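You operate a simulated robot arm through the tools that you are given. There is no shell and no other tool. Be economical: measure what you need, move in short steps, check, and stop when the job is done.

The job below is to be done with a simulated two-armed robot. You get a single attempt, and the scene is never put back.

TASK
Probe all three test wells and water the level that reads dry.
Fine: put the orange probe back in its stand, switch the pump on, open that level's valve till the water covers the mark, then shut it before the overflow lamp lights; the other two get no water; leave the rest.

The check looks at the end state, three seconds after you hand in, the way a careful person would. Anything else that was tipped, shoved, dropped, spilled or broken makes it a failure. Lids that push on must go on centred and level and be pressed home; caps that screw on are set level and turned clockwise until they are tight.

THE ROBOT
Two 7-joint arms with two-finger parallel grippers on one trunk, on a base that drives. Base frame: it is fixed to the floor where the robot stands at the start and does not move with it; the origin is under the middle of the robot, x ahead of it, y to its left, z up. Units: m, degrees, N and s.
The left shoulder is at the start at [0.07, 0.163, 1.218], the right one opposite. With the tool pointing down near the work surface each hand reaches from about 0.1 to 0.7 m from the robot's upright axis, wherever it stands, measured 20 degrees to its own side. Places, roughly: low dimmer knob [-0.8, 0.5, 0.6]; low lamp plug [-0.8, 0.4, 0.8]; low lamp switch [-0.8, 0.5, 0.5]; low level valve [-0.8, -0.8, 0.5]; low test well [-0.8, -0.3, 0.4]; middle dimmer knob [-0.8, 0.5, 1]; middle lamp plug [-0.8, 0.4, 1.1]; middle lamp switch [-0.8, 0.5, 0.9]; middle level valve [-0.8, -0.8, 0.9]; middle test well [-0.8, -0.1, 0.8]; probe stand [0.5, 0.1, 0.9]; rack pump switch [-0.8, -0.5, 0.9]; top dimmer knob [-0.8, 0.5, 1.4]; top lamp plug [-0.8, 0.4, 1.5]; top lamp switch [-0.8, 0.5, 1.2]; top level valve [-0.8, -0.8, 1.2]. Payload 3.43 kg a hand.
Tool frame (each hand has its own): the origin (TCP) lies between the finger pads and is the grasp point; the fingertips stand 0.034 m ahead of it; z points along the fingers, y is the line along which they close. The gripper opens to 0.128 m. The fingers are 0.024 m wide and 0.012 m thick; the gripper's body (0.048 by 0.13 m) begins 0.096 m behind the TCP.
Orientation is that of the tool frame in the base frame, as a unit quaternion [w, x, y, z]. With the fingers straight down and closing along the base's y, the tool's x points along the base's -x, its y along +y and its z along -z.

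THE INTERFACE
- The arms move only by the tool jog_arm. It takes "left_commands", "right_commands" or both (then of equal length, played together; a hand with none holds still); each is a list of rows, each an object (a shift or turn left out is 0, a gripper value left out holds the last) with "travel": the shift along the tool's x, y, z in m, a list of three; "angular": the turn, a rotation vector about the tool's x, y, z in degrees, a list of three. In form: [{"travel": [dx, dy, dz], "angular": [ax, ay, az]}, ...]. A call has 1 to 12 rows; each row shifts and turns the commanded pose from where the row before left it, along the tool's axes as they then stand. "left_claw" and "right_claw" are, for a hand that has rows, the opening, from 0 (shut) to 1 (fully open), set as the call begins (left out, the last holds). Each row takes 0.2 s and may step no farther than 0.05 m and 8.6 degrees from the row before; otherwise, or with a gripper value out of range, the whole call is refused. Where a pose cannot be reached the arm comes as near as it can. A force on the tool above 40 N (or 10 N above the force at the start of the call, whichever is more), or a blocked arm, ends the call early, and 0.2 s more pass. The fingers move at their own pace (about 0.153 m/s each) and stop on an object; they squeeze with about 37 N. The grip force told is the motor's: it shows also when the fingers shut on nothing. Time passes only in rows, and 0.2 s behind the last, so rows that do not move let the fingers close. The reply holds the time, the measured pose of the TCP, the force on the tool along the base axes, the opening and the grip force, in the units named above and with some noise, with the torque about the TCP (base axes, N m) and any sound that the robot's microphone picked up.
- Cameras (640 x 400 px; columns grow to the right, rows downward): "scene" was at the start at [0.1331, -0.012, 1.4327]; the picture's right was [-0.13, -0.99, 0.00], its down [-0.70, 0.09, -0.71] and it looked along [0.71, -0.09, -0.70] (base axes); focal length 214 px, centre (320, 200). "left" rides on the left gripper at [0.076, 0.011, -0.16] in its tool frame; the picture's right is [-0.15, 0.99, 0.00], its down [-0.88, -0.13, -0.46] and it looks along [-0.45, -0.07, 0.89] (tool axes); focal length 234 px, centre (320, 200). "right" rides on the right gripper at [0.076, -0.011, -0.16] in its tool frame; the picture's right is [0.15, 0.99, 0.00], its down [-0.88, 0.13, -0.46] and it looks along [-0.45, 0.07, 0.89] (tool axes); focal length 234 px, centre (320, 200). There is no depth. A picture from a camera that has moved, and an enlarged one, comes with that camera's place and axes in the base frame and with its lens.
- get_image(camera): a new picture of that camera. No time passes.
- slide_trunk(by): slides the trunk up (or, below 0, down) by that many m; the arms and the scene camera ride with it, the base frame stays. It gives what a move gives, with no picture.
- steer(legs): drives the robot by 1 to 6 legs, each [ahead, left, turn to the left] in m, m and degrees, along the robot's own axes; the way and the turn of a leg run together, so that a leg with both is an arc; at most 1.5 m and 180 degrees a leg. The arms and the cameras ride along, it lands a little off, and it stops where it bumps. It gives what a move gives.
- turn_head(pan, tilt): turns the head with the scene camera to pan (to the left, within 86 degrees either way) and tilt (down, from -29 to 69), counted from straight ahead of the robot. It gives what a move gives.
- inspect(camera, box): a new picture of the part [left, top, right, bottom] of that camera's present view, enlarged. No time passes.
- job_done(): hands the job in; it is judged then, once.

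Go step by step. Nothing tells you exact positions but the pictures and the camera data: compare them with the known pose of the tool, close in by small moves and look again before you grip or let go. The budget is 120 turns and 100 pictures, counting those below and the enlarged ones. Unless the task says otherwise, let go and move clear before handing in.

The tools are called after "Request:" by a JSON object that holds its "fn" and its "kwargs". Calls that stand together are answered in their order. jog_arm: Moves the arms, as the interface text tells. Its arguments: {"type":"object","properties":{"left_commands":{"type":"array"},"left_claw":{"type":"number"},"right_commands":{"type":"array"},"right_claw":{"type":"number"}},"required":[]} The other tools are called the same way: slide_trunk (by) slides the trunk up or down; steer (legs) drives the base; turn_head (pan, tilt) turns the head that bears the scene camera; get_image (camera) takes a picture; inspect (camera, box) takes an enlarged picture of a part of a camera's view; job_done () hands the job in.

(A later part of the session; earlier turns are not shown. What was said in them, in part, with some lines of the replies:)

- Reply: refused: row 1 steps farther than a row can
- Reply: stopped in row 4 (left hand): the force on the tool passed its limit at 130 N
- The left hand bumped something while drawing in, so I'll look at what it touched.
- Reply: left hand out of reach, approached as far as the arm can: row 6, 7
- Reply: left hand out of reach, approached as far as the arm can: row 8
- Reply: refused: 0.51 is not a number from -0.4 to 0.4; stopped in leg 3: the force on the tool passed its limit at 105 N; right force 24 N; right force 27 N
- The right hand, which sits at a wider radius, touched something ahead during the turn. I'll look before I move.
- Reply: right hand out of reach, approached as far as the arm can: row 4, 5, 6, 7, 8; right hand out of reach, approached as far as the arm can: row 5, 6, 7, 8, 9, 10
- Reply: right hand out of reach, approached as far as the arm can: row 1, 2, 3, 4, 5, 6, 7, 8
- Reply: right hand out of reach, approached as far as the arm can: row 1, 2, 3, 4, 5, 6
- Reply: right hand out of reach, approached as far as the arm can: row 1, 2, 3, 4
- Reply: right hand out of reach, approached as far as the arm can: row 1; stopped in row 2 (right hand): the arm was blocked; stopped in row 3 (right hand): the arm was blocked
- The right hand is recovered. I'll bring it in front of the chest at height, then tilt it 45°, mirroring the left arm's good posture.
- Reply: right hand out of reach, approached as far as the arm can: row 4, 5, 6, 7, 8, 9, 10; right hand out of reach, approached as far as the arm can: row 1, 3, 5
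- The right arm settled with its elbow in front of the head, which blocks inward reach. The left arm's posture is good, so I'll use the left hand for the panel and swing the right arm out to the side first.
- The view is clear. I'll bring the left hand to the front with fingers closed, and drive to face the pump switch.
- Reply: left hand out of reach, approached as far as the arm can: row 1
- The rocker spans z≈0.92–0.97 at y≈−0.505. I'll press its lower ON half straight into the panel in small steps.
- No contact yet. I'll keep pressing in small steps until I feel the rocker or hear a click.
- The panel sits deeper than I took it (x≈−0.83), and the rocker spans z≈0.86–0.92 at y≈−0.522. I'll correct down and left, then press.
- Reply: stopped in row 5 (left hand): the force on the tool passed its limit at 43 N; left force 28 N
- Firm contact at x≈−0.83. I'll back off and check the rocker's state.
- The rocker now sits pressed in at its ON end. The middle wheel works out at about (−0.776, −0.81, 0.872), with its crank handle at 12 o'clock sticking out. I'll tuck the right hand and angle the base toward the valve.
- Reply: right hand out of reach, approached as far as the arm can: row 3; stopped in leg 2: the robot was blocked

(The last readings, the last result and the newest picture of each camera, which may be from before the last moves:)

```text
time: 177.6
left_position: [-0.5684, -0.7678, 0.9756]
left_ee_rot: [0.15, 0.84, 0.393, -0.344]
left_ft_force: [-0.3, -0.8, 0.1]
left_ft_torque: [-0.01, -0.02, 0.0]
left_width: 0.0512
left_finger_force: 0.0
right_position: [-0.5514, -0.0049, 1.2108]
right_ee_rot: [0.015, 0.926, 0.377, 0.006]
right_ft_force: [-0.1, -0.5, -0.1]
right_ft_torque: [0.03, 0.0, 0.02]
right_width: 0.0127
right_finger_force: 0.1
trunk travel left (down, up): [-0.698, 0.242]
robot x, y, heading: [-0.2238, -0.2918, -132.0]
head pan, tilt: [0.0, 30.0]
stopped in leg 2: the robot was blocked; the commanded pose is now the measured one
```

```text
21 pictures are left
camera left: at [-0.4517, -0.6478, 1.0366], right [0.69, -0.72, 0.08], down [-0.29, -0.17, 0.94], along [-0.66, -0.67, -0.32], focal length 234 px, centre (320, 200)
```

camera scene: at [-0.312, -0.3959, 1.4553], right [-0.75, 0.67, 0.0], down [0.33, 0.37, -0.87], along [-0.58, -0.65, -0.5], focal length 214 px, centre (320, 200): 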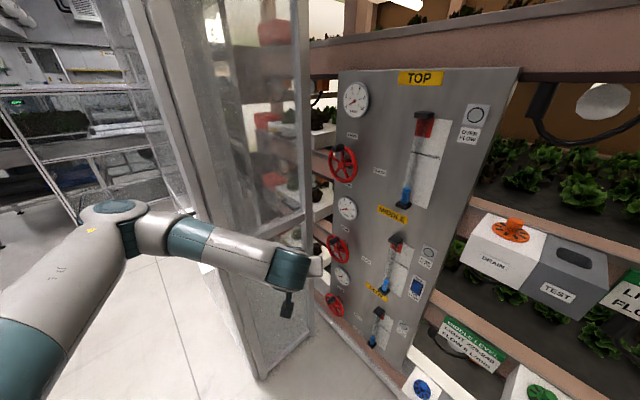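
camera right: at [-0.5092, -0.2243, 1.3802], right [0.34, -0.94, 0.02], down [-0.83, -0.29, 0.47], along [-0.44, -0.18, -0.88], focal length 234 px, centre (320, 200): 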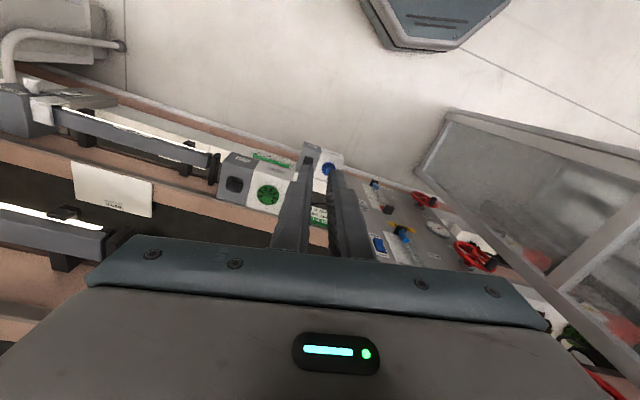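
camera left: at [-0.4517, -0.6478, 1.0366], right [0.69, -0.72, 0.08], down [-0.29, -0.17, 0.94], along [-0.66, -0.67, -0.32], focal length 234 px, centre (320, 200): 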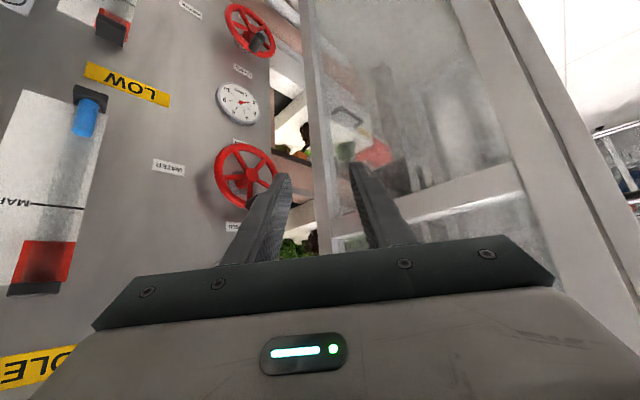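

The base touched the rack's foot, so x≈−0.22 is its limit. The hand is near the valve, so I'll inspect the wheel closely.

Request:
{"fn": "inspect", "kwargs": {"camera": "left", "box": [140, 90, 300, 240]}}

Request:
{"fn": "inspect", "kwargs": {"camera": "scene", "box": [310, 200, 450, 310]}}

```text
2.67 times, centred on (220, 165) of left
camera zoom: at [-0.4517, -0.6478, 1.0366], right [0.69, -0.72, 0.08], down [-0.29, -0.17, 0.94], along [-0.66, -0.67, -0.32], focal length 624 px, centre (587, 293)
```

zoom: 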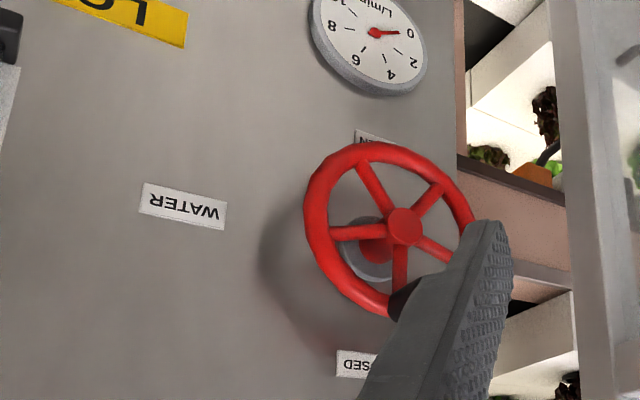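

```text
3.64 times, centred on (380, 255) of scene
camera zoom: at [-0.312, -0.3959, 1.4553], right [-0.75, 0.67, 0.0], down [0.33, 0.37, -0.87], along [-0.58, -0.65, -0.5], focal length 780 px, centre (102, 0)
```

zoom: 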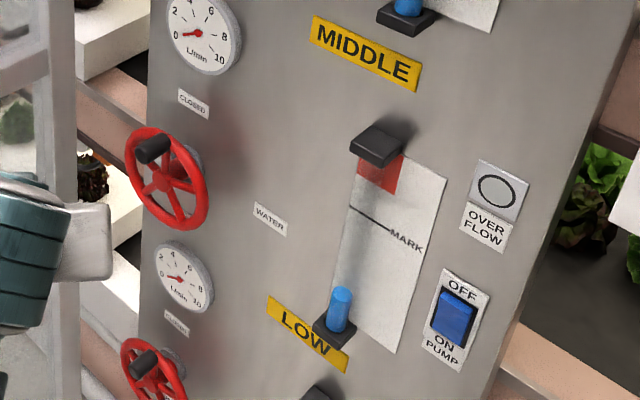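

Request:
{"fn": "inspect", "kwargs": {"camera": "scene", "box": [405, 265, 445, 305]}}

```text
10.00 times, centred on (425, 285) of scene
camera zoom: at [-0.312, -0.3959, 1.4553], right [-0.75, 0.67, 0.0], down [0.33, 0.37, -0.87], along [-0.58, -0.65, -0.5], focal length 2145 px, centre (-730, -650)
```

zoom: 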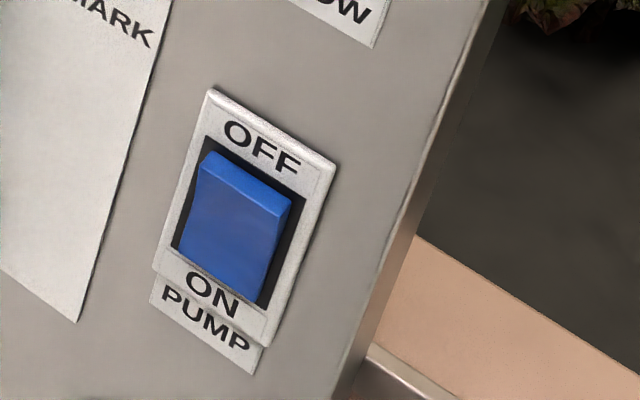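

The pump rocker is confirmed ON: the top edge stands proud and the ON end is pressed in. The wheel hub is at (−0.793, −0.829, 0.86), and the handle sticks out from (−0.795, −0.829, 0.912) to about x=−0.76. I'll yaw the hand toward the panel and shift the base a little.

Request:
{"fn": "jog_arm", "kwargs": {"left_commands": [{"angular": [5.5, 0, 5.5]}, {"angular": [5.5, 0, 5.5]}, {"angular": [5.5, 0, 5.5]}, {"travel": [0.012, -0.036, -0.012]}, {"travel": [0.012, -0.036, -0.012]}, {}]}}

Request:
{"fn": "steer", "kwargs": {"legs": [[0.0825, 0.088, 0]]}}

Request:
{"fn": "get_image", "kwargs": {"camera": "left"}}

```text
time: 179.0
left_position: [-0.5717, -0.6887, 0.9751]
left_ee_rot: [0.076, 0.9, 0.216, -0.372]
left_ft_force: [0.5, 0.3, -0.3]
left_ft_torque: [0.05, -0.01, -0.01]
left_width: 0.0512
left_finger_force: 0.1
right_position: [-0.5522, -0.0046, 1.2105]
right_ee_rot: [0.014, 0.926, 0.377, 0.005]
right_ft_force: [0.5, -0.4, 0.3]
right_ft_torque: [-0.03, 0.03, 0.03]
right_width: 0.0128
right_finger_force: 0.1
trunk travel left (down, up): [-0.698, 0.242]
robot x, y, heading: [-0.222, -0.2915, -132.0]
head pan, tilt: [0.0, 30.0]
```

```text
time: 180.3
left_position: [-0.5642, -0.8078, 0.9747]
left_ee_rot: [0.077, 0.9, 0.217, -0.37]
left_ft_force: [0.4, 0.0, -0.5]
left_ft_torque: [0.04, 0.01, 0.0]
left_width: 0.0514
left_finger_force: 0.0
right_position: [-0.5453, -0.1251, 1.2097]
right_ee_rot: [0.015, 0.926, 0.377, 0.005]
right_ft_force: [0.4, 0.0, 0.3]
right_ft_torque: [0.03, -0.01, 0.01]
right_width: 0.013
right_finger_force: 0.0
trunk travel left (down, up): [-0.698, 0.242]
robot x, y, heading: [-0.215, -0.4086, -131.7]
head pan, tilt: [0.0, 30.0]
```

```text
17 pictures are left
camera left: at [-0.4094, -0.7441, 1.0355], right [0.35, -0.93, 0.08], down [-0.33, -0.04, 0.94], along [-0.88, -0.36, -0.32], focal length 234 px, centre (320, 200)
```

left: 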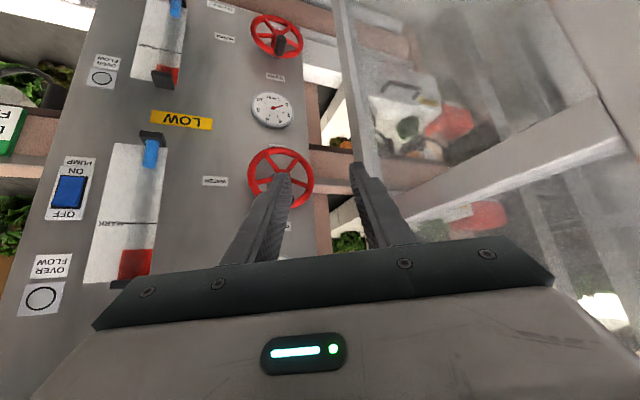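

I have a good view of the tube, lamp and wheel from the left camera. I'll yaw the hand 15° more to square up with the handle, open to 60%, and move to a pre-grip point.

Request:
{"fn": "jog_arm", "kwargs": {"left_commands": [{"angular": [5.4, 0, 5.4]}, {"angular": [5.4, 0, 5.4]}, {}], "left_claw": 0.5}}

```text
time: 181.1
left_position: [-0.5635, -0.8068, 0.9748]
left_ee_rot: [0.027, 0.919, 0.094, -0.381]
left_ft_force: [0.8, 0.0, 0.1]
left_ft_torque: [-0.04, 0.0, 0.03]
left_width: 0.0639
left_finger_force: 0.0
right_position: [-0.5449, -0.1246, 1.2093]
right_ee_rot: [0.015, 0.927, 0.376, 0.007]
right_ft_force: [-0.8, 0.0, 0.6]
right_ft_torque: [-0.01, 0.0, -0.01]
right_width: 0.0128
right_finger_force: 0.1
trunk travel left (down, up): [-0.698, 0.242]
robot x, y, heading: [-0.2166, -0.4079, -131.8]
head pan, tilt: [0.0, 30.0]
```

Request:
{"fn": "jog_arm", "kwargs": {"left_commands": [{"travel": [-0.0252, -0.0041, 0.0265]}, {"travel": [-0.0252, -0.0041, 0.0265]}, {"travel": [-0.0252, -0.0041, 0.0265]}, {"travel": [-0.0252, -0.0041, 0.0265]}, {}]}}

Request:
{"fn": "get_image", "kwargs": {"camera": "left"}}

```text
time: 182.3
left_position: [-0.7091, -0.8202, 0.972]
left_ee_rot: [0.027, 0.919, 0.095, -0.381]
left_ft_force: [0.7, -0.6, -0.3]
left_ft_torque: [0.03, -0.01, 0.04]
left_width: 0.0639
left_finger_force: 0.0
right_position: [-0.5442, -0.1258, 1.2119]
right_ee_rot: [0.014, 0.926, 0.376, 0.005]
right_ft_force: [-0.2, 0.5, -0.1]
right_ft_torque: [-0.02, 0.01, 0.04]
right_width: 0.0127
right_finger_force: 0.2
trunk travel left (down, up): [-0.698, 0.242]
robot x, y, heading: [-0.2124, -0.4067, -131.9]
head pan, tilt: [0.0, 30.0]
```

```text
16 pictures are left
camera left: at [-0.5437, -0.7989, 1.0312], right [0.09, -0.99, 0.08], down [-0.32, 0.05, 0.95], along [-0.94, -0.11, -0.31], focal length 234 px, centre (320, 200)
```

left: 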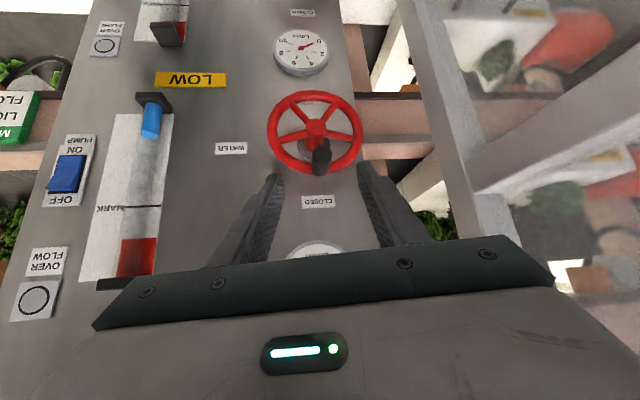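

The handle is centred between the fingers and points to CLOSED at 12 o'clock. I'll advance along the fingers and grip it.

Request:
{"fn": "jog_arm", "kwargs": {"left_commands": [{"travel": [0, -0.0005, 0.021]}, {"travel": [0, -0.0005, 0.021]}, {"travel": [0, 0, 0.018]}, {}]}}

Request:
{"fn": "jog_arm", "kwargs": {"left_commands": [{}, {}, {}], "left_claw": 0.05}}

Request:
{"fn": "get_image", "kwargs": {"camera": "left"}}

```text
time: 183.3
left_position: [-0.7517, -0.8262, 0.9287]
left_ee_rot: [0.027, 0.919, 0.095, -0.381]
left_ft_force: [-0.5, -0.5, -0.3]
left_ft_torque: [0.02, 0.01, -0.01]
left_width: 0.0638
left_finger_force: 0.0
right_position: [-0.5439, -0.1243, 1.2111]
right_ee_rot: [0.014, 0.927, 0.376, 0.005]
right_ft_force: [-0.4, -0.6, 0.0]
right_ft_torque: [-0.04, 0.0, -0.03]
right_width: 0.0128
right_finger_force: 0.1
trunk travel left (down, up): [-0.698, 0.242]
robot x, y, heading: [-0.2176, -0.4082, -132.0]
head pan, tilt: [0.0, 30.0]
```

```text
time: 184.1
left_position: [-0.7515, -0.83, 0.9282]
left_ee_rot: [0.028, 0.92, 0.095, -0.38]
left_ft_force: [2.6, -11.0, 3.0]
left_ft_torque: [-0.45, -0.49, -0.75]
left_width: 0.0252
left_finger_force: 44.9
right_position: [-0.5444, -0.1265, 1.2104]
right_ee_rot: [0.014, 0.926, 0.377, 0.005]
right_ft_force: [-0.3, 0.0, 0.0]
right_ft_torque: [0.02, 0.02, 0.02]
right_width: 0.013
right_finger_force: 0.0
trunk travel left (down, up): [-0.698, 0.242]
robot x, y, heading: [-0.2117, -0.4125, -131.8]
head pan, tilt: [0.0, 30.0]
```

```text
15 pictures are left
camera left: at [-0.5855, -0.8074, 0.9881], right [0.09, -0.99, 0.08], down [-0.32, 0.05, 0.95], along [-0.94, -0.11, -0.31], focal length 234 px, centre (320, 200)
```

left: 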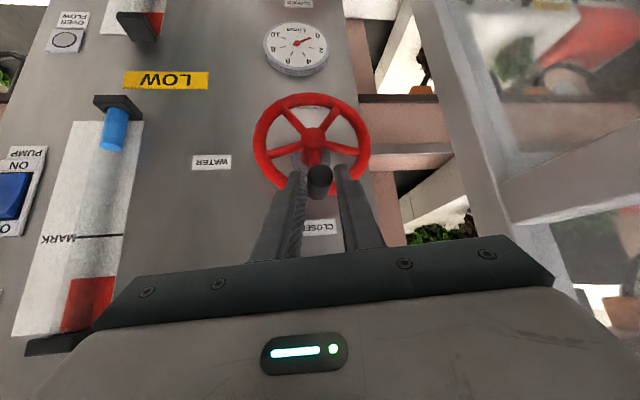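

Gripped on the handle. I'll try 15° anticlockwise and watch the force.

Request:
{"fn": "jog_arm", "kwargs": {"left_commands": [{"travel": [-0.0006, 0.0064, 0.001]}, {"travel": [-0.0002, 0.0063, 0.0018]}]}}

Request:
{"fn": "get_image", "kwargs": {"camera": "scene"}}

```text
time: 184.7
left_position: [-0.7512, -0.8354, 0.9292]
left_ee_rot: [0.026, 0.919, 0.092, -0.382]
left_ft_force: [8.0, 4.7, 7.7]
left_ft_torque: [0.32, -0.07, -0.56]
left_width: 0.0251
left_finger_force: 16.9
right_position: [-0.5425, -0.1214, 1.2102]
right_ee_rot: [0.016, 0.927, 0.376, 0.004]
right_ft_force: [0.4, -0.2, -0.3]
right_ft_torque: [-0.02, 0.01, 0.01]
right_width: 0.013
right_finger_force: 0.0
trunk travel left (down, up): [-0.698, 0.242]
robot x, y, heading: [-0.2141, -0.4096, -132.0]
head pan, tilt: [0.0, 30.0]
```

```text
14 pictures are left
camera scene: at [-0.3033, -0.5125, 1.4552], right [-0.74, 0.67, 0.0], down [0.33, 0.37, -0.87], along [-0.58, -0.65, -0.5], focal length 214 px, centre (320, 200)
```

scene: 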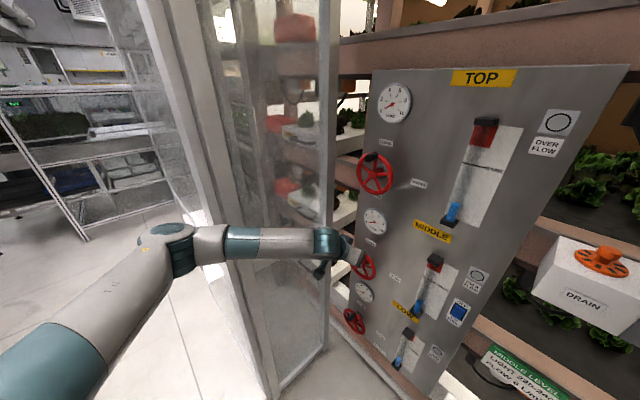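

Request:
{"fn": "jog_arm", "kwargs": {"left_commands": [{}, {}]}}

Request:
{"fn": "inspect", "kwargs": {"camera": "scene", "box": [340, 190, 500, 350]}}

```text
time: 185.3
left_position: [-0.751, -0.837, 0.9285]
left_ee_rot: [0.027, 0.919, 0.095, -0.382]
left_ft_force: [4.9, 6.4, 10.7]
left_ft_torque: [0.52, 0.3, -0.95]
left_width: 0.0254
left_finger_force: 45.0
right_position: [-0.5424, -0.1234, 1.2104]
right_ee_rot: [0.015, 0.927, 0.376, 0.005]
right_ft_force: [-0.2, -0.1, -0.1]
right_ft_torque: [-0.04, 0.01, 0.03]
right_width: 0.0131
right_finger_force: 0.0
trunk travel left (down, up): [-0.698, 0.242]
robot x, y, heading: [-0.2147, -0.4058, -131.9]
head pan, tilt: [0.0, 30.0]
```

```text
2.50 times, centred on (420, 270) of scene
camera zoom: at [-0.3036, -0.514, 1.4551], right [-0.74, 0.67, 0.0], down [0.33, 0.37, -0.87], along [-0.58, -0.65, -0.5], focal length 536 px, centre (70, 25)
```

zoom: 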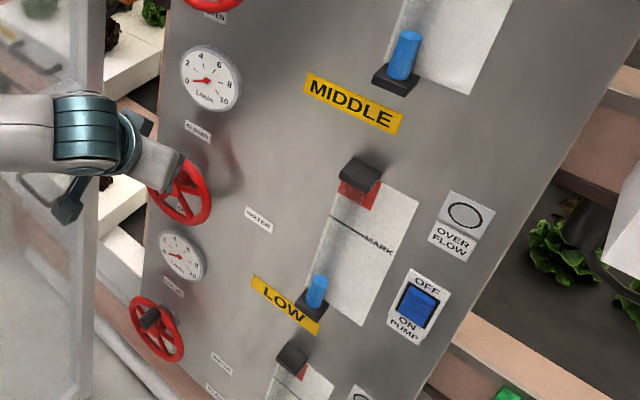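

Request:
{"fn": "jog_arm", "kwargs": {"left_commands": [{"travel": [-0.001, 0.007, 0.0008]}, {"travel": [0, 0.007, 0.0015]}, {"travel": [0.0005, 0.006, 0.002]}, {}]}}

Request:
{"fn": "inspect", "kwargs": {"camera": "scene", "box": [340, 190, 500, 350]}}

```text
time: 186.3
left_position: [-0.7504, -0.8582, 0.9252]
left_ee_rot: [0.026, 0.919, 0.093, -0.381]
left_ft_force: [4.3, 7.1, 8.7]
left_ft_torque: [0.6, 0.4, -0.7]
left_width: 0.0243
left_finger_force: 45.3
right_position: [-0.543, -0.124, 1.2102]
right_ee_rot: [0.015, 0.926, 0.376, 0.005]
right_ft_force: [0.5, 0.5, -0.5]
right_ft_torque: [-0.01, 0.0, 0.0]
right_width: 0.0129
right_finger_force: 0.1
trunk travel left (down, up): [-0.698, 0.242]
robot x, y, heading: [-0.2098, -0.4097, -132.0]
head pan, tilt: [0.0, 30.0]
```

```text
2.50 times, centred on (420, 270) of scene
camera zoom: at [-0.304, -0.5143, 1.4549], right [-0.74, 0.67, 0.0], down [0.33, 0.37, -0.87], along [-0.58, -0.65, -0.5], focal length 536 px, centre (70, 25)
```

zoom: 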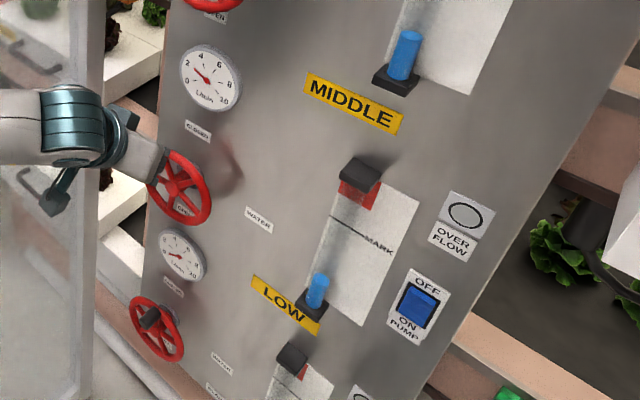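

The gauge reads about 2 L/min, so anticlockwise opens the valve. I'll hold here for 2.4 s and measure the rise.

Request:
{"fn": "jog_arm", "kwargs": {"left_commands": [{}, {}, {}, {}, {}, {}, {}, {}, {}, {}, {}, {}]}}

Request:
{"fn": "inspect", "kwargs": {"camera": "scene", "box": [360, 200, 500, 340]}}

```text
time: 188.9
left_position: [-0.7512, -0.858, 0.9252]
left_ee_rot: [0.027, 0.919, 0.095, -0.381]
left_ft_force: [7.3, 2.3, 4.3]
left_ft_torque: [0.27, -0.01, -0.68]
left_width: 0.0244
left_finger_force: 45.0
right_position: [-0.5431, -0.1243, 1.21]
right_ee_rot: [0.015, 0.926, 0.377, 0.005]
right_ft_force: [0.2, 1.0, 1.2]
right_ft_torque: [0.05, 0.0, -0.01]
right_width: 0.0128
right_finger_force: 0.1
trunk travel left (down, up): [-0.698, 0.242]
robot x, y, heading: [-0.2144, -0.4092, -132.0]
head pan, tilt: [0.0, 30.0]
```

```text
2.86 times, centred on (430, 270) of scene
camera zoom: at [-0.3042, -0.5151, 1.4549], right [-0.74, 0.67, 0.0], down [0.33, 0.37, -0.87], along [-0.58, -0.65, -0.5], focal length 613 px, centre (6, 0)
```

zoom: 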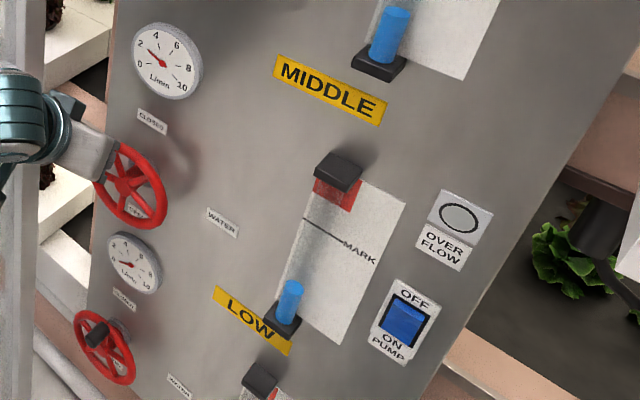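

Water is rising slowly and controllably at 2 L/min, about 2% of the tube per second. The mark is at about 64% and the level at about 28%. I'll hold for about 8 s and look again.

Request:
{"fn": "jog_arm", "kwargs": {"left_commands": [{}, {}, {}, {}, {}, {}, {}, {}, {}, {}, {}, {}]}}

Request:
{"fn": "jog_arm", "kwargs": {"left_commands": [{}, {}, {}, {}, {}, {}, {}, {}, {}, {}, {}, {}]}}

Request:
{"fn": "jog_arm", "kwargs": {"left_commands": [{}, {}, {}, {}, {}, {}, {}, {}, {}, {}, {}, {}]}}

Request:
{"fn": "inspect", "kwargs": {"camera": "scene", "box": [400, 220, 500, 340]}}

```text
time: 191.5
left_position: [-0.7506, -0.858, 0.9238]
left_ee_rot: [0.027, 0.919, 0.095, -0.381]
left_ft_force: [6.8, 0.7, 2.6]
left_ft_torque: [0.08, -0.05, -0.64]
left_width: 0.0243
left_finger_force: 44.9
right_position: [-0.5425, -0.1256, 1.2117]
right_ee_rot: [0.015, 0.926, 0.377, 0.005]
right_ft_force: [-0.6, -0.3, -0.1]
right_ft_torque: [0.0, 0.03, 0.02]
right_width: 0.0127
right_finger_force: 0.0
trunk travel left (down, up): [-0.698, 0.242]
robot x, y, heading: [-0.2132, -0.4102, -131.9]
head pan, tilt: [0.0, 30.0]
```

```text
time: 194.1
left_position: [-0.7508, -0.8586, 0.9249]
left_ee_rot: [0.027, 0.919, 0.095, -0.381]
left_ft_force: [7.8, -1.0, 2.7]
left_ft_torque: [0.03, -0.06, -0.62]
left_width: 0.0244
left_finger_force: 45.4
right_position: [-0.5432, -0.1242, 1.2112]
right_ee_rot: [0.014, 0.926, 0.376, 0.005]
right_ft_force: [0.6, 0.8, 0.0]
right_ft_torque: [0.0, 0.0, 0.01]
right_width: 0.0129
right_finger_force: 0.1
trunk travel left (down, up): [-0.698, 0.242]
robot x, y, heading: [-0.2134, -0.4119, -131.8]
head pan, tilt: [0.0, 30.0]
```

```text
time: 196.7
left_position: [-0.7518, -0.8596, 0.9262]
left_ee_rot: [0.027, 0.919, 0.094, -0.381]
left_ft_force: [7.4, -1.7, 2.4]
left_ft_torque: [0.02, -0.02, -0.61]
left_width: 0.0242
left_finger_force: 45.1
right_position: [-0.5426, -0.1241, 1.2096]
right_ee_rot: [0.015, 0.926, 0.376, 0.005]
right_ft_force: [0.5, 0.8, 0.4]
right_ft_torque: [-0.01, 0.0, 0.01]
right_width: 0.0129
right_finger_force: 0.1
trunk travel left (down, up): [-0.698, 0.242]
robot x, y, heading: [-0.2176, -0.4102, -131.9]
head pan, tilt: [0.0, 30.0]
```

```text
3.33 times, centred on (450, 280) of scene
camera zoom: at [-0.304, -0.5156, 1.4549], right [-0.74, 0.67, 0.0], down [0.33, 0.37, -0.87], along [-0.58, -0.65, -0.5], focal length 715 px, centre (-113, -67)
```

zoom: 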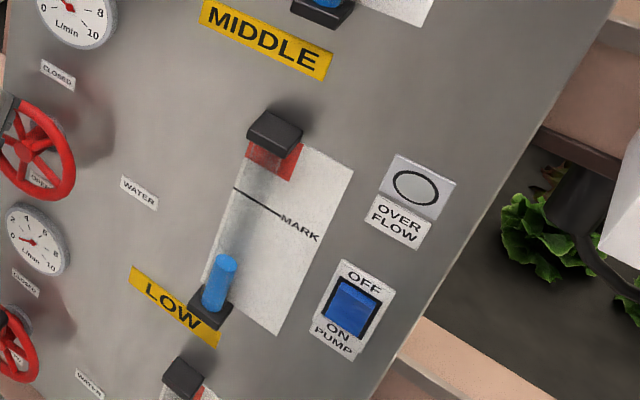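

At 2 L/min it would take minutes, so I'll open further toward 6 L/min.

Request:
{"fn": "jog_arm", "kwargs": {"left_commands": [{"travel": [0.0034, 0.0062, 0.0051]}, {"travel": [0.0034, 0.0062, 0.0051]}, {"travel": [0.005, 0.0038, 0.006]}, {"travel": [0.005, 0.0038, 0.006]}, {}]}}

Request:
{"fn": "jog_arm", "kwargs": {"left_commands": [{}, {}, {}, {}, {}, {}, {}, {}, {}, {}, {}, {}]}}

Request:
{"fn": "inspect", "kwargs": {"camera": "scene", "box": [360, 200, 500, 340]}}

```text
time: 197.9
left_position: [-0.7508, -0.8814, 0.8969]
left_ee_rot: [0.027, 0.919, 0.095, -0.381]
left_ft_force: [3.2, -13.0, 14.7]
left_ft_torque: [0.15, 0.19, -0.47]
left_width: 0.0242
left_finger_force: 45.2
right_position: [-0.5429, -0.1252, 1.2123]
right_ee_rot: [0.014, 0.926, 0.377, 0.005]
right_ft_force: [0.2, -0.4, 0.3]
right_ft_torque: [-0.02, 0.01, 0.01]
right_width: 0.013
right_finger_force: 0.0
trunk travel left (down, up): [-0.698, 0.242]
robot x, y, heading: [-0.2117, -0.4089, -132.1]
head pan, tilt: [0.0, 30.0]
```

```text
time: 200.5
left_position: [-0.7503, -0.8811, 0.8969]
left_ee_rot: [0.027, 0.919, 0.096, -0.381]
left_ft_force: [2.9, -27.3, 13.7]
left_ft_torque: [-0.45, 0.23, -0.22]
left_width: 0.0243
left_finger_force: 45.0
right_position: [-0.5434, -0.1265, 1.2108]
right_ee_rot: [0.014, 0.926, 0.377, 0.006]
right_ft_force: [0.1, 0.2, 0.1]
right_ft_torque: [-0.02, 0.01, 0.0]
right_width: 0.0126
right_finger_force: 0.0
trunk travel left (down, up): [-0.698, 0.242]
robot x, y, heading: [-0.2139, -0.4085, -132.0]
head pan, tilt: [0.0, 30.0]
```

```text
2.86 times, centred on (430, 270) of scene
camera zoom: at [-0.3035, -0.5185, 1.4547], right [-0.74, 0.67, 0.0], down [0.33, 0.37, -0.87], along [-0.58, -0.64, -0.5], focal length 613 px, centre (6, 0)
```

zoom: 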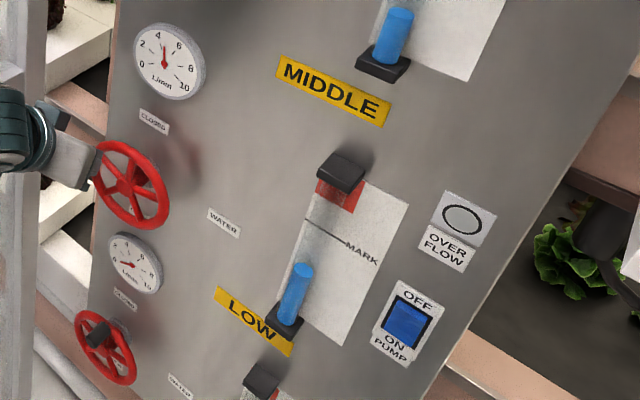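

The flow is about 5 L/min and the level about 42%, rising about 3.5% per second. I'll wait 2.6 s more and look.

Request:
{"fn": "jog_arm", "kwargs": {"left_commands": [{}, {}, {}, {}, {}, {}, {}, {}, {}, {}, {}, {}]}}

Request:
{"fn": "inspect", "kwargs": {"camera": "scene", "box": [360, 200, 500, 340]}}

```text
time: 203.1
left_position: [-0.75, -0.8818, 0.8961]
left_ee_rot: [0.026, 0.919, 0.095, -0.381]
left_ft_force: [3.5, -28.5, 13.8]
left_ft_torque: [-0.58, 0.34, -0.21]
left_width: 0.0242
left_finger_force: 44.5
right_position: [-0.5418, -0.1277, 1.2115]
right_ee_rot: [0.014, 0.926, 0.377, 0.006]
right_ft_force: [-0.1, 0.0, -0.4]
right_ft_torque: [-0.01, 0.02, 0.0]
right_width: 0.0128
right_finger_force: 0.0
trunk travel left (down, up): [-0.698, 0.242]
robot x, y, heading: [-0.2125, -0.4074, -131.7]
head pan, tilt: [0.0, 30.0]
```

```text
2.86 times, centred on (430, 270) of scene
camera zoom: at [-0.3036, -0.5187, 1.4547], right [-0.74, 0.67, 0.0], down [0.33, 0.37, -0.87], along [-0.58, -0.64, -0.5], focal length 613 px, centre (6, 0)
```

zoom: 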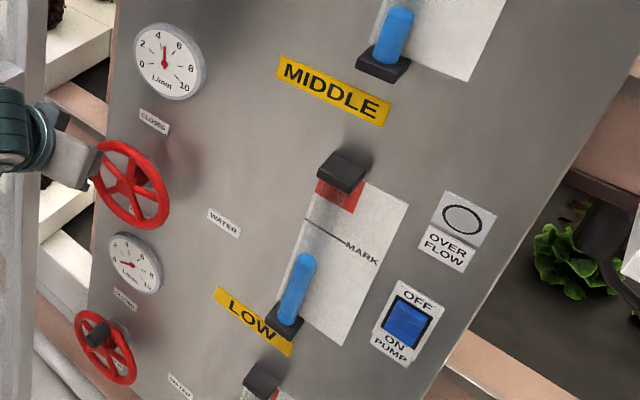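

Request:
{"fn": "jog_arm", "kwargs": {"left_commands": [{}, {}, {}, {}, {}, {}, {}, {}, {}, {}, {}, {}]}}

Request:
{"fn": "jog_arm", "kwargs": {"left_commands": [{}, {}, {}, {}, {}, {}, {}, {}, {}, {}, {}, {}]}}

Request:
{"fn": "inspect", "kwargs": {"camera": "scene", "box": [360, 200, 500, 340]}}

```text
time: 205.7
left_position: [-0.7499, -0.8806, 0.8956]
left_ee_rot: [0.026, 0.919, 0.096, -0.381]
left_ft_force: [3.6, -27.9, 11.0]
left_ft_torque: [-0.64, 0.21, -0.19]
left_width: 0.0239
left_finger_force: 45.5
right_position: [-0.5415, -0.1271, 1.2117]
right_ee_rot: [0.014, 0.926, 0.377, 0.005]
right_ft_force: [-0.1, -0.3, 0.6]
right_ft_torque: [-0.02, -0.03, -0.01]
right_width: 0.0125
right_finger_force: 0.0
trunk travel left (down, up): [-0.698, 0.242]
robot x, y, heading: [-0.2123, -0.4142, -131.7]
head pan, tilt: [0.0, 30.0]
```

```text
time: 208.3
left_position: [-0.7515, -0.881, 0.8951]
left_ee_rot: [0.026, 0.919, 0.095, -0.381]
left_ft_force: [5.6, -27.8, 10.0]
left_ft_torque: [-0.68, 0.1, -0.13]
left_width: 0.0242
left_finger_force: 45.0
right_position: [-0.5426, -0.1269, 1.2125]
right_ee_rot: [0.013, 0.926, 0.377, 0.005]
right_ft_force: [0.6, 0.2, -0.2]
right_ft_torque: [0.01, -0.01, 0.04]
right_width: 0.0128
right_finger_force: 0.1
trunk travel left (down, up): [-0.698, 0.242]
robot x, y, heading: [-0.2097, -0.4103, -131.9]
head pan, tilt: [0.0, 30.0]
```

```text
2.86 times, centred on (430, 270) of scene
camera zoom: at [-0.3036, -0.5188, 1.4546], right [-0.74, 0.67, 0.0], down [0.33, 0.37, -0.87], along [-0.58, -0.64, -0.5], focal length 613 px, centre (6, 0)
```

zoom: 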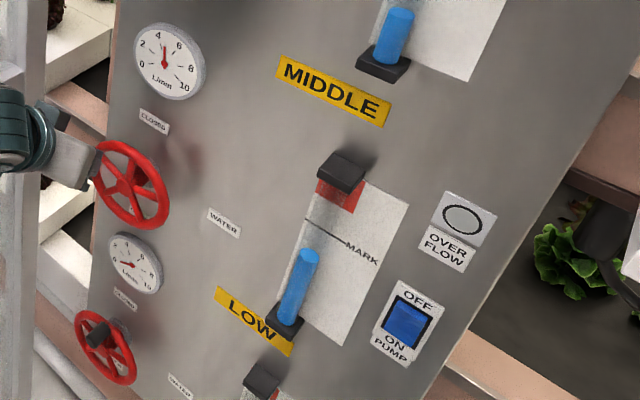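

The rise is slowing at this flow, with the level at about 54%. I'll open the valve a bit more and check again shortly.

Request:
{"fn": "jog_arm", "kwargs": {"left_commands": [{"travel": [0.006, 0.0015, 0.0062]}, {"travel": [0.006, 0.0015, 0.0062]}, {}, {}, {}, {}, {}, {}, {}, {}, {}, {}]}}

Request:
{"fn": "inspect", "kwargs": {"camera": "scene", "box": [360, 200, 500, 340]}}

```text
time: 210.9
left_position: [-0.7482, -0.8856, 0.8769]
left_ee_rot: [0.026, 0.92, 0.096, -0.379]
left_ft_force: [12.7, -22.2, -7.0]
left_ft_torque: [-0.81, 0.11, -0.24]
left_width: 0.0249
left_finger_force: 44.7
right_position: [-0.5433, -0.1291, 1.2115]
right_ee_rot: [0.014, 0.926, 0.377, 0.006]
right_ft_force: [0.3, -0.8, -0.5]
right_ft_torque: [-0.01, 0.0, -0.01]
right_width: 0.0128
right_finger_force: 0.1
trunk travel left (down, up): [-0.698, 0.242]
robot x, y, heading: [-0.2129, -0.4129, -131.6]
head pan, tilt: [0.0, 30.0]
```

```text
2.86 times, centred on (430, 270) of scene
camera zoom: at [-0.3044, -0.5196, 1.4545], right [-0.74, 0.67, 0.0], down [0.33, 0.38, -0.87], along [-0.58, -0.64, -0.5], focal length 613 px, centre (6, 0)
```

zoom: 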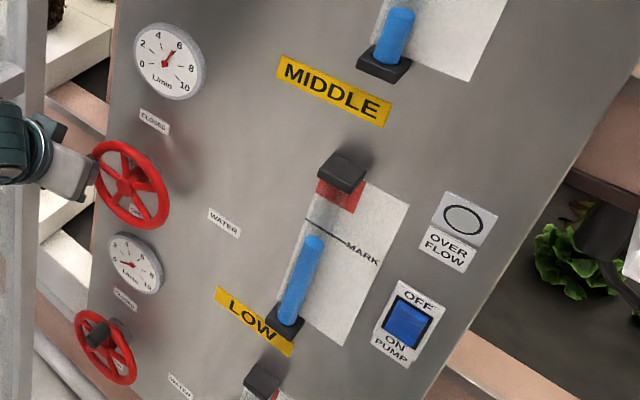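

Flow is 6 L/min and the level is just at the mark. I'll let it run about 2 s more to cover it, then crank the handle back clockwise to CLOSED.

Request:
{"fn": "jog_arm", "kwargs": {"left_commands": [{}, {}, {}, {}, {}, {}, {}, {}, {}]}}

Request:
{"fn": "jog_arm", "kwargs": {"left_commands": [{"travel": [-0.0133, -0.0053, -0.0147]}, {"travel": [-0.0092, -0.0092, -0.0117]}, {"travel": [-0.0064, -0.014, -0.0102]}, {"travel": [-0.0019, -0.0148, -0.006]}, {"travel": [0.0016, -0.0147, -0.0025]}, {"travel": [0, -0.004, 0]}]}}

Request:
{"fn": "inspect", "kwargs": {"camera": "scene", "box": [360, 200, 500, 340]}}

```text
time: 212.9
left_position: [-0.7494, -0.8853, 0.878]
left_ee_rot: [0.026, 0.919, 0.095, -0.381]
left_ft_force: [12.9, -21.8, -1.2]
left_ft_torque: [-0.63, -0.5, -0.28]
left_width: 0.0248
left_finger_force: 45.2
right_position: [-0.5424, -0.1277, 1.2112]
right_ee_rot: [0.014, 0.926, 0.377, 0.005]
right_ft_force: [0.3, -0.4, -0.8]
right_ft_torque: [0.0, -0.03, 0.01]
right_width: 0.0128
right_finger_force: 0.0
trunk travel left (down, up): [-0.698, 0.242]
robot x, y, heading: [-0.2098, -0.4092, -131.6]
head pan, tilt: [0.0, 30.0]
```

```text
time: 214.3
left_position: [-0.7512, -0.829, 0.934]
left_ee_rot: [0.03, 0.919, 0.098, -0.382]
left_ft_force: [2.7, -37.8, 12.9]
left_ft_torque: [-1.13, 0.59, -0.27]
left_width: 0.0243
left_finger_force: 45.4
right_position: [-0.5431, -0.1301, 1.2125]
right_ee_rot: [0.012, 0.926, 0.377, 0.006]
right_ft_force: [-0.3, 0.2, 0.0]
right_ft_torque: [0.03, -0.04, 0.0]
right_width: 0.0131
right_finger_force: 0.0
trunk travel left (down, up): [-0.698, 0.242]
robot x, y, heading: [-0.2159, -0.4085, -131.7]
head pan, tilt: [0.0, 30.0]
```

```text
2.86 times, centred on (430, 270) of scene
camera zoom: at [-0.304, -0.5212, 1.4546], right [-0.75, 0.67, 0.0], down [0.33, 0.38, -0.86], along [-0.58, -0.64, -0.5], focal length 613 px, centre (6, 0)
```

zoom: 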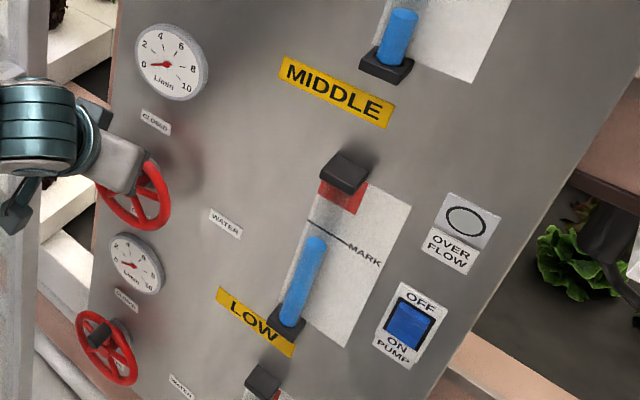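

The valve is shut and the flow reads 0. I'll check the level against the mark from the hand camera, which is closer to level with it.

Request:
{"fn": "inspect", "kwargs": {"camera": "left", "box": [0, 90, 220, 350]}}

```text
1.54 times, centred on (110, 220) of left
camera zoom: at [-0.585, -0.8062, 0.9927], right [0.1, -0.99, 0.08], down [-0.32, 0.05, 0.95], along [-0.94, -0.12, -0.31], focal length 360 px, centre (643, 169)
```

zoom: 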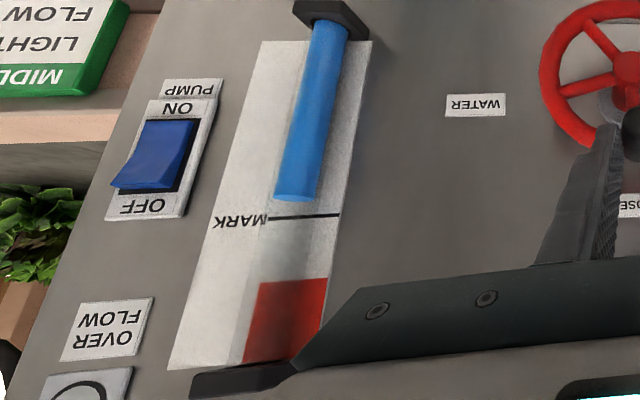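

The water top is still a few millimetres under the mark, allowing for parallax. I'll open again for a controlled few seconds, sized to stay well short of the red zone even at the fastest rate seen, then shut it.

Request:
{"fn": "jog_arm", "kwargs": {"left_commands": [{"travel": [0, 0.004, 0]}, {"travel": [-0.0016, 0.0147, 0.0025]}, {"travel": [0.0019, 0.0148, 0.006]}, {"travel": [0.0064, 0.014, 0.0102]}, {"travel": [0.0092, 0.0092, 0.0117]}, {"travel": [0.0133, 0.0053, 0.0147]}, {}, {}, {}, {}, {}, {}]}}

Request:
{"fn": "jog_arm", "kwargs": {"left_commands": [{}, {}, {}, {}, {}, {}]}}

Request:
{"fn": "jog_arm", "kwargs": {"left_commands": [{"travel": [-0.0133, -0.0053, -0.0147]}, {"travel": [-0.0092, -0.0092, -0.0117]}, {"travel": [-0.0064, -0.014, -0.0102]}, {"travel": [-0.0019, -0.0148, -0.006]}, {"travel": [0.0016, -0.0147, -0.0025]}, {"travel": [0, -0.004, 0]}]}}

Request:
{"fn": "inspect", "kwargs": {"camera": "left", "box": [0, 90, 220, 350]}}

```text
time: 216.9
left_position: [-0.7495, -0.883, 0.8786]
left_ee_rot: [0.026, 0.92, 0.094, -0.38]
left_ft_force: [14.9, -14.5, 3.2]
left_ft_torque: [-0.21, -0.1, -0.45]
left_width: 0.0252
left_finger_force: 45.0
right_position: [-0.5425, -0.127, 1.2126]
right_ee_rot: [0.014, 0.926, 0.378, 0.004]
right_ft_force: [0.3, -0.1, 0.3]
right_ft_torque: [0.0, 0.0, 0.01]
right_width: 0.0129
right_finger_force: 0.0
trunk travel left (down, up): [-0.698, 0.242]
robot x, y, heading: [-0.214, -0.4127, -131.8]
head pan, tilt: [0.0, 30.0]
```

```text
time: 218.3
left_position: [-0.7486, -0.8834, 0.8792]
left_ee_rot: [0.027, 0.919, 0.096, -0.38]
left_ft_force: [21.9, -16.1, -1.6]
left_ft_torque: [-0.48, -0.26, -0.37]
left_width: 0.0254
left_finger_force: 45.4
right_position: [-0.5426, -0.1266, 1.2111]
right_ee_rot: [0.014, 0.926, 0.377, 0.004]
right_ft_force: [0.5, -0.5, 0.2]
right_ft_torque: [0.02, -0.02, 0.01]
right_width: 0.0129
right_finger_force: 0.1
trunk travel left (down, up): [-0.698, 0.242]
robot x, y, heading: [-0.2155, -0.4087, -131.5]
head pan, tilt: [0.0, 30.0]
```

```text
time: 219.9
left_position: [-0.7527, -0.83, 0.9336]
left_ee_rot: [0.035, 0.918, 0.099, -0.382]
left_ft_force: [3.8, -10.7, -3.9]
left_ft_torque: [-0.17, 1.0, -0.53]
left_width: 0.0246
left_finger_force: 44.7
right_position: [-0.5463, -0.1267, 1.2102]
right_ee_rot: [0.015, 0.926, 0.378, 0.006]
right_ft_force: [0.4, 0.1, -0.6]
right_ft_torque: [-0.06, -0.05, 0.01]
right_width: 0.0128
right_finger_force: 0.0
trunk travel left (down, up): [-0.698, 0.242]
robot x, y, heading: [-0.2131, -0.4105, -131.6]
head pan, tilt: [0.0, 30.0]
stopped in row 6 (left hand): the force on the tool passed its limit at 41 N (the readings are from after the stop); the commanded pose is now the measured one
```

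```text
1.54 times, centred on (110, 220) of left
camera zoom: at [-0.586, -0.8048, 0.993], right [0.11, -0.99, 0.09], down [-0.32, 0.05, 0.95], along [-0.94, -0.13, -0.31], focal length 360 px, centre (643, 169)
```

zoom: 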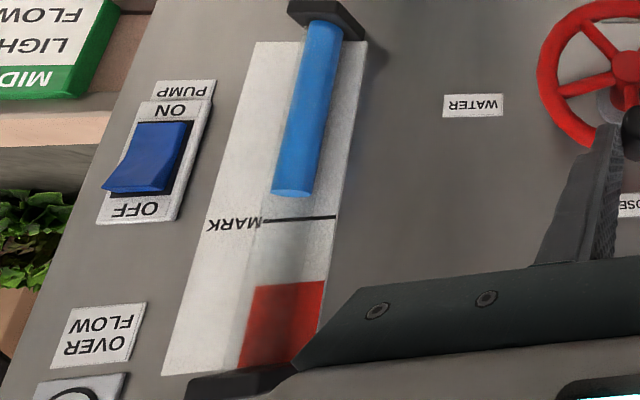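

The level did not rise; it seems to sag as soon as the flow stops. I'll wait 2.6 s with the valve shut to see whether it is falling.

Request:
{"fn": "jog_arm", "kwargs": {"left_commands": [{}, {}, {}, {}, {}, {}, {}, {}, {}, {}, {}, {}]}}

Request:
{"fn": "inspect", "kwargs": {"camera": "left", "box": [0, 90, 220, 350]}}

```text
time: 222.5
left_position: [-0.7515, -0.8289, 0.9343]
left_ee_rot: [0.033, 0.918, 0.1, -0.383]
left_ft_force: [5.4, -22.5, -0.6]
left_ft_torque: [-0.61, -0.06, -0.19]
left_width: 0.0246
left_finger_force: 45.1
right_position: [-0.5444, -0.1279, 1.2115]
right_ee_rot: [0.014, 0.926, 0.378, 0.005]
right_ft_force: [1.2, -0.2, 0.7]
right_ft_torque: [0.02, -0.01, -0.03]
right_width: 0.0128
right_finger_force: 0.0
trunk travel left (down, up): [-0.698, 0.242]
robot x, y, heading: [-0.2151, -0.4115, -131.8]
head pan, tilt: [0.0, 30.0]
```

```text
1.54 times, centred on (110, 220) of left
camera zoom: at [-0.5857, -0.8058, 0.9928], right [0.1, -0.99, 0.09], down [-0.32, 0.05, 0.95], along [-0.94, -0.12, -0.31], focal length 360 px, centre (643, 169)
```

zoom: 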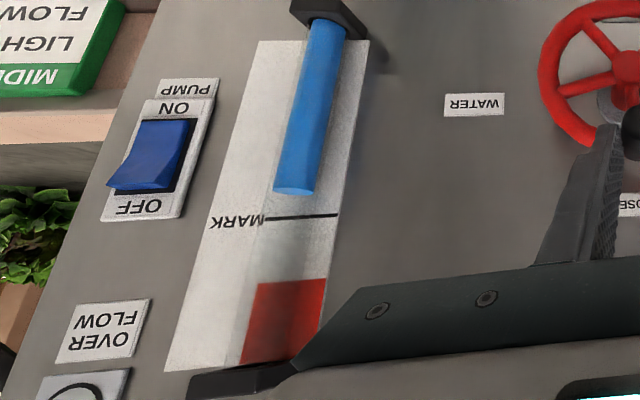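

With the valve shut, the level holds steady just under the mark. The data suggests it settles toward a height set by the valve opening. I'll open a little further, to about 7 L/min, hold briefly and look.

Request:
{"fn": "jog_arm", "kwargs": {"left_commands": [{"travel": [-0.0016, 0.0157, 0.0025]}, {"travel": [0.0019, 0.0148, 0.006]}, {"travel": [0.0064, 0.014, 0.0102]}, {"travel": [0.0092, 0.0092, 0.0117]}, {"travel": [0.0133, 0.0053, 0.0147]}, {"travel": [0.0125, -0.0026, 0.0116]}, {}, {}, {}, {}, {}, {}]}}

Request:
{"fn": "inspect", "kwargs": {"camera": "scene", "box": [360, 200, 500, 340]}}

```text
time: 225.1
left_position: [-0.7517, -0.8829, 0.8648]
left_ee_rot: [0.032, 0.918, 0.098, -0.383]
left_ft_force: [0.6, 0.5, -0.5]
left_ft_torque: [0.01, 0.03, 0.0]
left_width: 0.0064
left_finger_force: 0.1
right_position: [-0.5452, -0.1249, 1.2105]
right_ee_rot: [0.015, 0.926, 0.377, 0.005]
right_ft_force: [-0.4, 0.1, 0.1]
right_ft_torque: [0.03, 0.02, 0.03]
right_width: 0.0129
right_finger_force: 0.0
trunk travel left (down, up): [-0.698, 0.242]
robot x, y, heading: [-0.2125, -0.4099, -131.8]
head pan, tilt: [0.0, 30.0]
```

```text
2.86 times, centred on (430, 270) of scene
camera zoom: at [-0.3056, -0.5165, 1.4547], right [-0.75, 0.67, 0.0], down [0.33, 0.37, -0.87], along [-0.58, -0.65, -0.5], focal length 613 px, centre (6, 0)
```

zoom: 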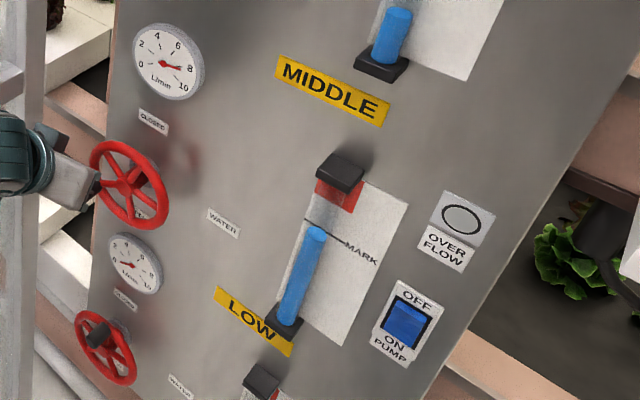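

The handle slipped out of the grip at about 8 L/min, but the level now covers the mark (about 68%). I must shut the valve promptly. Time is paused, so I'll spend my last picture locating the handle.

Request:
{"fn": "inspect", "kwargs": {"camera": "left", "box": [220, 60, 420, 260]}}

```text
2.00 times, centred on (320, 160) of left
camera zoom: at [-0.5854, -0.8591, 0.9235], right [0.1, -0.99, 0.09], down [-0.32, 0.05, 0.95], along [-0.94, -0.12, -0.31], focal length 468 px, centre (320, 280)
```

zoom: 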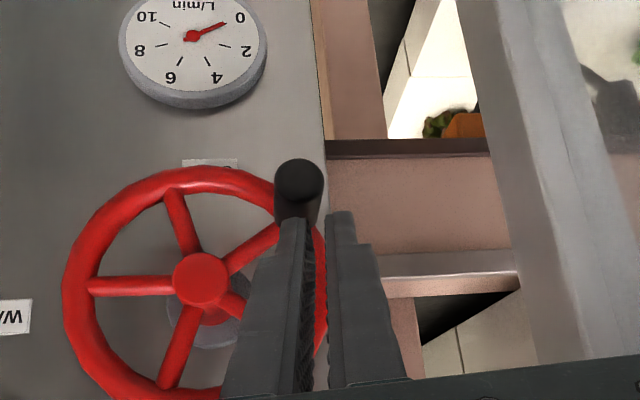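

The handle is at about 130°, just below the fingertips. I'll open the fingers, drop over the handle, re-grip, and check the width before cranking shut.

Request:
{"fn": "jog_arm", "kwargs": {"left_commands": [{}, {"travel": [0.0227, -0.0083, 0.02]}], "left_claw": 0.5}}

Request:
{"fn": "jog_arm", "kwargs": {"left_commands": [{}], "left_claw": 0.05}}

```text
time: 225.7
left_position: [-0.7517, -0.8721, 0.8338]
left_ee_rot: [0.031, 0.919, 0.097, -0.381]
left_ft_force: [-0.9, -0.1, 0.0]
left_ft_torque: [0.02, -0.01, -0.02]
left_width: 0.0639
left_finger_force: 0.1
right_position: [-0.5459, -0.1256, 1.2114]
right_ee_rot: [0.015, 0.926, 0.377, 0.006]
right_ft_force: [-0.4, -0.1, 0.1]
right_ft_torque: [0.05, -0.02, 0.0]
right_width: 0.0127
right_finger_force: 0.0
trunk travel left (down, up): [-0.698, 0.242]
robot x, y, heading: [-0.2102, -0.4107, -131.9]
head pan, tilt: [0.0, 30.0]
```

```text
time: 226.1
left_position: [-0.7507, -0.8725, 0.8335]
left_ee_rot: [0.031, 0.919, 0.096, -0.382]
left_ft_force: [-0.1, -2.9, 0.4]
left_ft_torque: [0.07, -0.18, -0.83]
left_width: 0.0261
left_finger_force: 45.1
right_position: [-0.5443, -0.1256, 1.2092]
right_ee_rot: [0.014, 0.926, 0.377, 0.005]
right_ft_force: [0.4, 1.0, -0.7]
right_ft_torque: [0.03, 0.04, -0.04]
right_width: 0.013
right_finger_force: 0.0
trunk travel left (down, up): [-0.698, 0.242]
robot x, y, heading: [-0.2139, -0.41, -131.8]
head pan, tilt: [0.0, 30.0]
```

The handle is gripped again (26 mm, small side force). I'm cranking it clockwise to CLOSED now.

Request:
{"fn": "jog_arm", "kwargs": {"left_commands": [{"travel": [-0.016, 0.0106, -0.0127]}, {"travel": [-0.0165, 0.0023, -0.0156]}, {"travel": [-0.0148, -0.0063, -0.0164]}, {"travel": [-0.0109, -0.0138, -0.0147]}, {"travel": [-0.0054, -0.0194, -0.0109]}, {"travel": [0.0003, -0.0181, -0.005]}, {"travel": [0.0011, -0.0069, -0.0009]}]}}

```text
time: 227.0
left_position: [-0.751, -0.8705, 0.8998]
left_ee_rot: [0.029, 0.922, 0.096, -0.375]
left_ft_force: [-9.3, -0.5, -6.4]
left_ft_torque: [-0.19, -0.73, -0.88]
left_width: 0.0249
left_finger_force: 45.3
right_position: [-0.546, -0.1252, 1.2099]
right_ee_rot: [0.014, 0.927, 0.376, 0.006]
right_ft_force: [-0.3, 0.4, 0.7]
right_ft_torque: [0.0, 0.01, 0.02]
right_width: 0.0129
right_finger_force: 0.1
trunk travel left (down, up): [-0.698, 0.242]
robot x, y, heading: [-0.2141, -0.4087, -132.0]
head pan, tilt: [0.0, 30.0]
stopped in row 4 (left hand): the force on the tool passed its limit at 50 N (the readings are from after the stop); the commanded pose is now the measured one
```

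The handle is at about 57° and still gripped. The arc was a little wide, so I'll carry on along a tighter arc to CLOSED.

Request:
{"fn": "jog_arm", "kwargs": {"left_commands": [{"travel": [-0.0082, -0.0119, -0.0116]}, {"travel": [-0.0047, -0.0152, -0.0092]}, {"travel": [-0.0006, -0.0142, -0.0047]}, {"travel": [0.0009, -0.0059, -0.0008]}]}}

```text
time: 228.0
left_position: [-0.7496, -0.8289, 0.9299]
left_ee_rot: [0.03, 0.921, 0.099, -0.376]
left_ft_force: [1.5, -14.0, -10.0]
left_ft_torque: [-0.19, -1.13, -0.75]
left_width: 0.0248
left_finger_force: 45.2
right_position: [-0.5455, -0.1284, 1.2108]
right_ee_rot: [0.013, 0.926, 0.377, 0.007]
right_ft_force: [-0.9, 0.3, 0.7]
right_ft_torque: [0.02, -0.04, -0.01]
right_width: 0.0129
right_finger_force: 0.0
trunk travel left (down, up): [-0.698, 0.242]
robot x, y, heading: [-0.2114, -0.4089, -131.7]
head pan, tilt: [0.0, 30.0]
```

It's back at the same stop position as when the flow read 0. I'll press slightly more to confirm it is against the stop.

Request:
{"fn": "jog_arm", "kwargs": {"left_commands": [{"travel": [0, -0.004, 0]}, {}]}}

```text
time: 228.6
left_position: [-0.7494, -0.829, 0.9289]
left_ee_rot: [0.032, 0.92, 0.1, -0.376]
left_ft_force: [5.2, -34.8, -3.0]
left_ft_torque: [-0.85, 0.19, 0.07]
left_width: 0.0246
left_finger_force: 44.9
right_position: [-0.5446, -0.1311, 1.2106]
right_ee_rot: [0.012, 0.926, 0.378, 0.007]
right_ft_force: [0.2, 0.3, 0.7]
right_ft_torque: [0.02, -0.01, 0.0]
right_width: 0.0128
right_finger_force: 0.1
trunk travel left (down, up): [-0.698, 0.242]
robot x, y, heading: [-0.2144, -0.4103, -131.6]
head pan, tilt: [0.0, 30.0]
```

It's against a hard stop, so the valve is shut. I'll relax slightly, let go and back straight out.

Request:
{"fn": "jog_arm", "kwargs": {"left_commands": [{"travel": [0, 0.003, 0]}]}}

Request:
{"fn": "jog_arm", "kwargs": {"left_commands": [{}, {}], "left_claw": 0.5}}

Request:
{"fn": "jog_arm", "kwargs": {"left_commands": [{"travel": [0, 0, -0.02]}, {"travel": [0, 0, -0.03]}, {"travel": [0, 0, -0.04]}, {"travel": [0, 0, -0.04]}, {}]}}

```text
time: 229.0
left_position: [-0.7495, -0.8282, 0.9291]
left_ee_rot: [0.031, 0.92, 0.1, -0.377]
left_ft_force: [3.1, -33.7, 2.2]
left_ft_torque: [-0.78, 0.58, 0.06]
left_width: 0.0249
left_finger_force: 44.9
right_position: [-0.5435, -0.1281, 1.2107]
right_ee_rot: [0.013, 0.926, 0.377, 0.006]
right_ft_force: [0.7, 0.4, -0.2]
right_ft_torque: [-0.02, -0.02, -0.01]
right_width: 0.0129
right_finger_force: 0.1
trunk travel left (down, up): [-0.698, 0.242]
robot x, y, heading: [-0.2187, -0.4064, -132.1]
head pan, tilt: [0.0, 30.0]
```

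```text
time: 229.6
left_position: [-0.7497, -0.8204, 0.9297]
left_ee_rot: [0.025, 0.922, 0.095, -0.376]
left_ft_force: [0.2, -0.1, -0.6]
left_ft_torque: [0.01, 0.03, 0.0]
left_width: 0.064
left_finger_force: 0.1
right_position: [-0.5438, -0.1272, 1.2114]
right_ee_rot: [0.014, 0.926, 0.377, 0.006]
right_ft_force: [0.4, 0.0, -0.4]
right_ft_torque: [0.05, -0.01, -0.01]
right_width: 0.0128
right_finger_force: 0.1
trunk travel left (down, up): [-0.698, 0.242]
robot x, y, heading: [-0.2143, -0.407, -132.2]
head pan, tilt: [0.0, 30.0]
```

```text
time: 230.8
left_position: [-0.6622, -0.8051, 1.0232]
left_ee_rot: [0.029, 0.921, 0.097, -0.376]
left_ft_force: [-0.3, -0.7, 0.3]
left_ft_torque: [-0.03, 0.03, 0.01]
left_width: 0.064
left_finger_force: 0.1
right_position: [-0.5444, -0.1253, 1.2087]
right_ee_rot: [0.015, 0.926, 0.376, 0.006]
right_ft_force: [0.4, -0.3, 0.6]
right_ft_torque: [0.0, 0.0, -0.01]
right_width: 0.0127
right_finger_force: 0.1
trunk travel left (down, up): [-0.698, 0.242]
robot x, y, heading: [-0.2127, -0.4122, -132.0]
head pan, tilt: [0.0, 30.0]
```

The hand is clear of the wheel and my pictures are used up, so I can't check the final level by eye. I estimate it at about 70–75%, above the mark and short of the red zone. I'm handing in.

Request:
{"fn": "job_done", "kwargs": {}}

```text
The job is handed in.
```

I probed all three wells: top and low read WET, middle read DRY. The orange probe is back in its stand, the pump is on, and I watered only the middle level.

- **Valve:** it is shut hard against its stop. The handle slipped out of my grip once at about 8 L/min, so it stayed open about 2 s longer than planned.
- **Water level:** my last picture, about 3 s before the valve was shut, showed it over the mark with the overflow lamp unlit. I had no pictures left, so the final level is an estimate: about 70–75% of the tube, past the mark and short of the red zone.
- **Bumps:** a fingertip touched the bare wall beside the bench, and the base touched the rack's foot. I saw nothing displaced.
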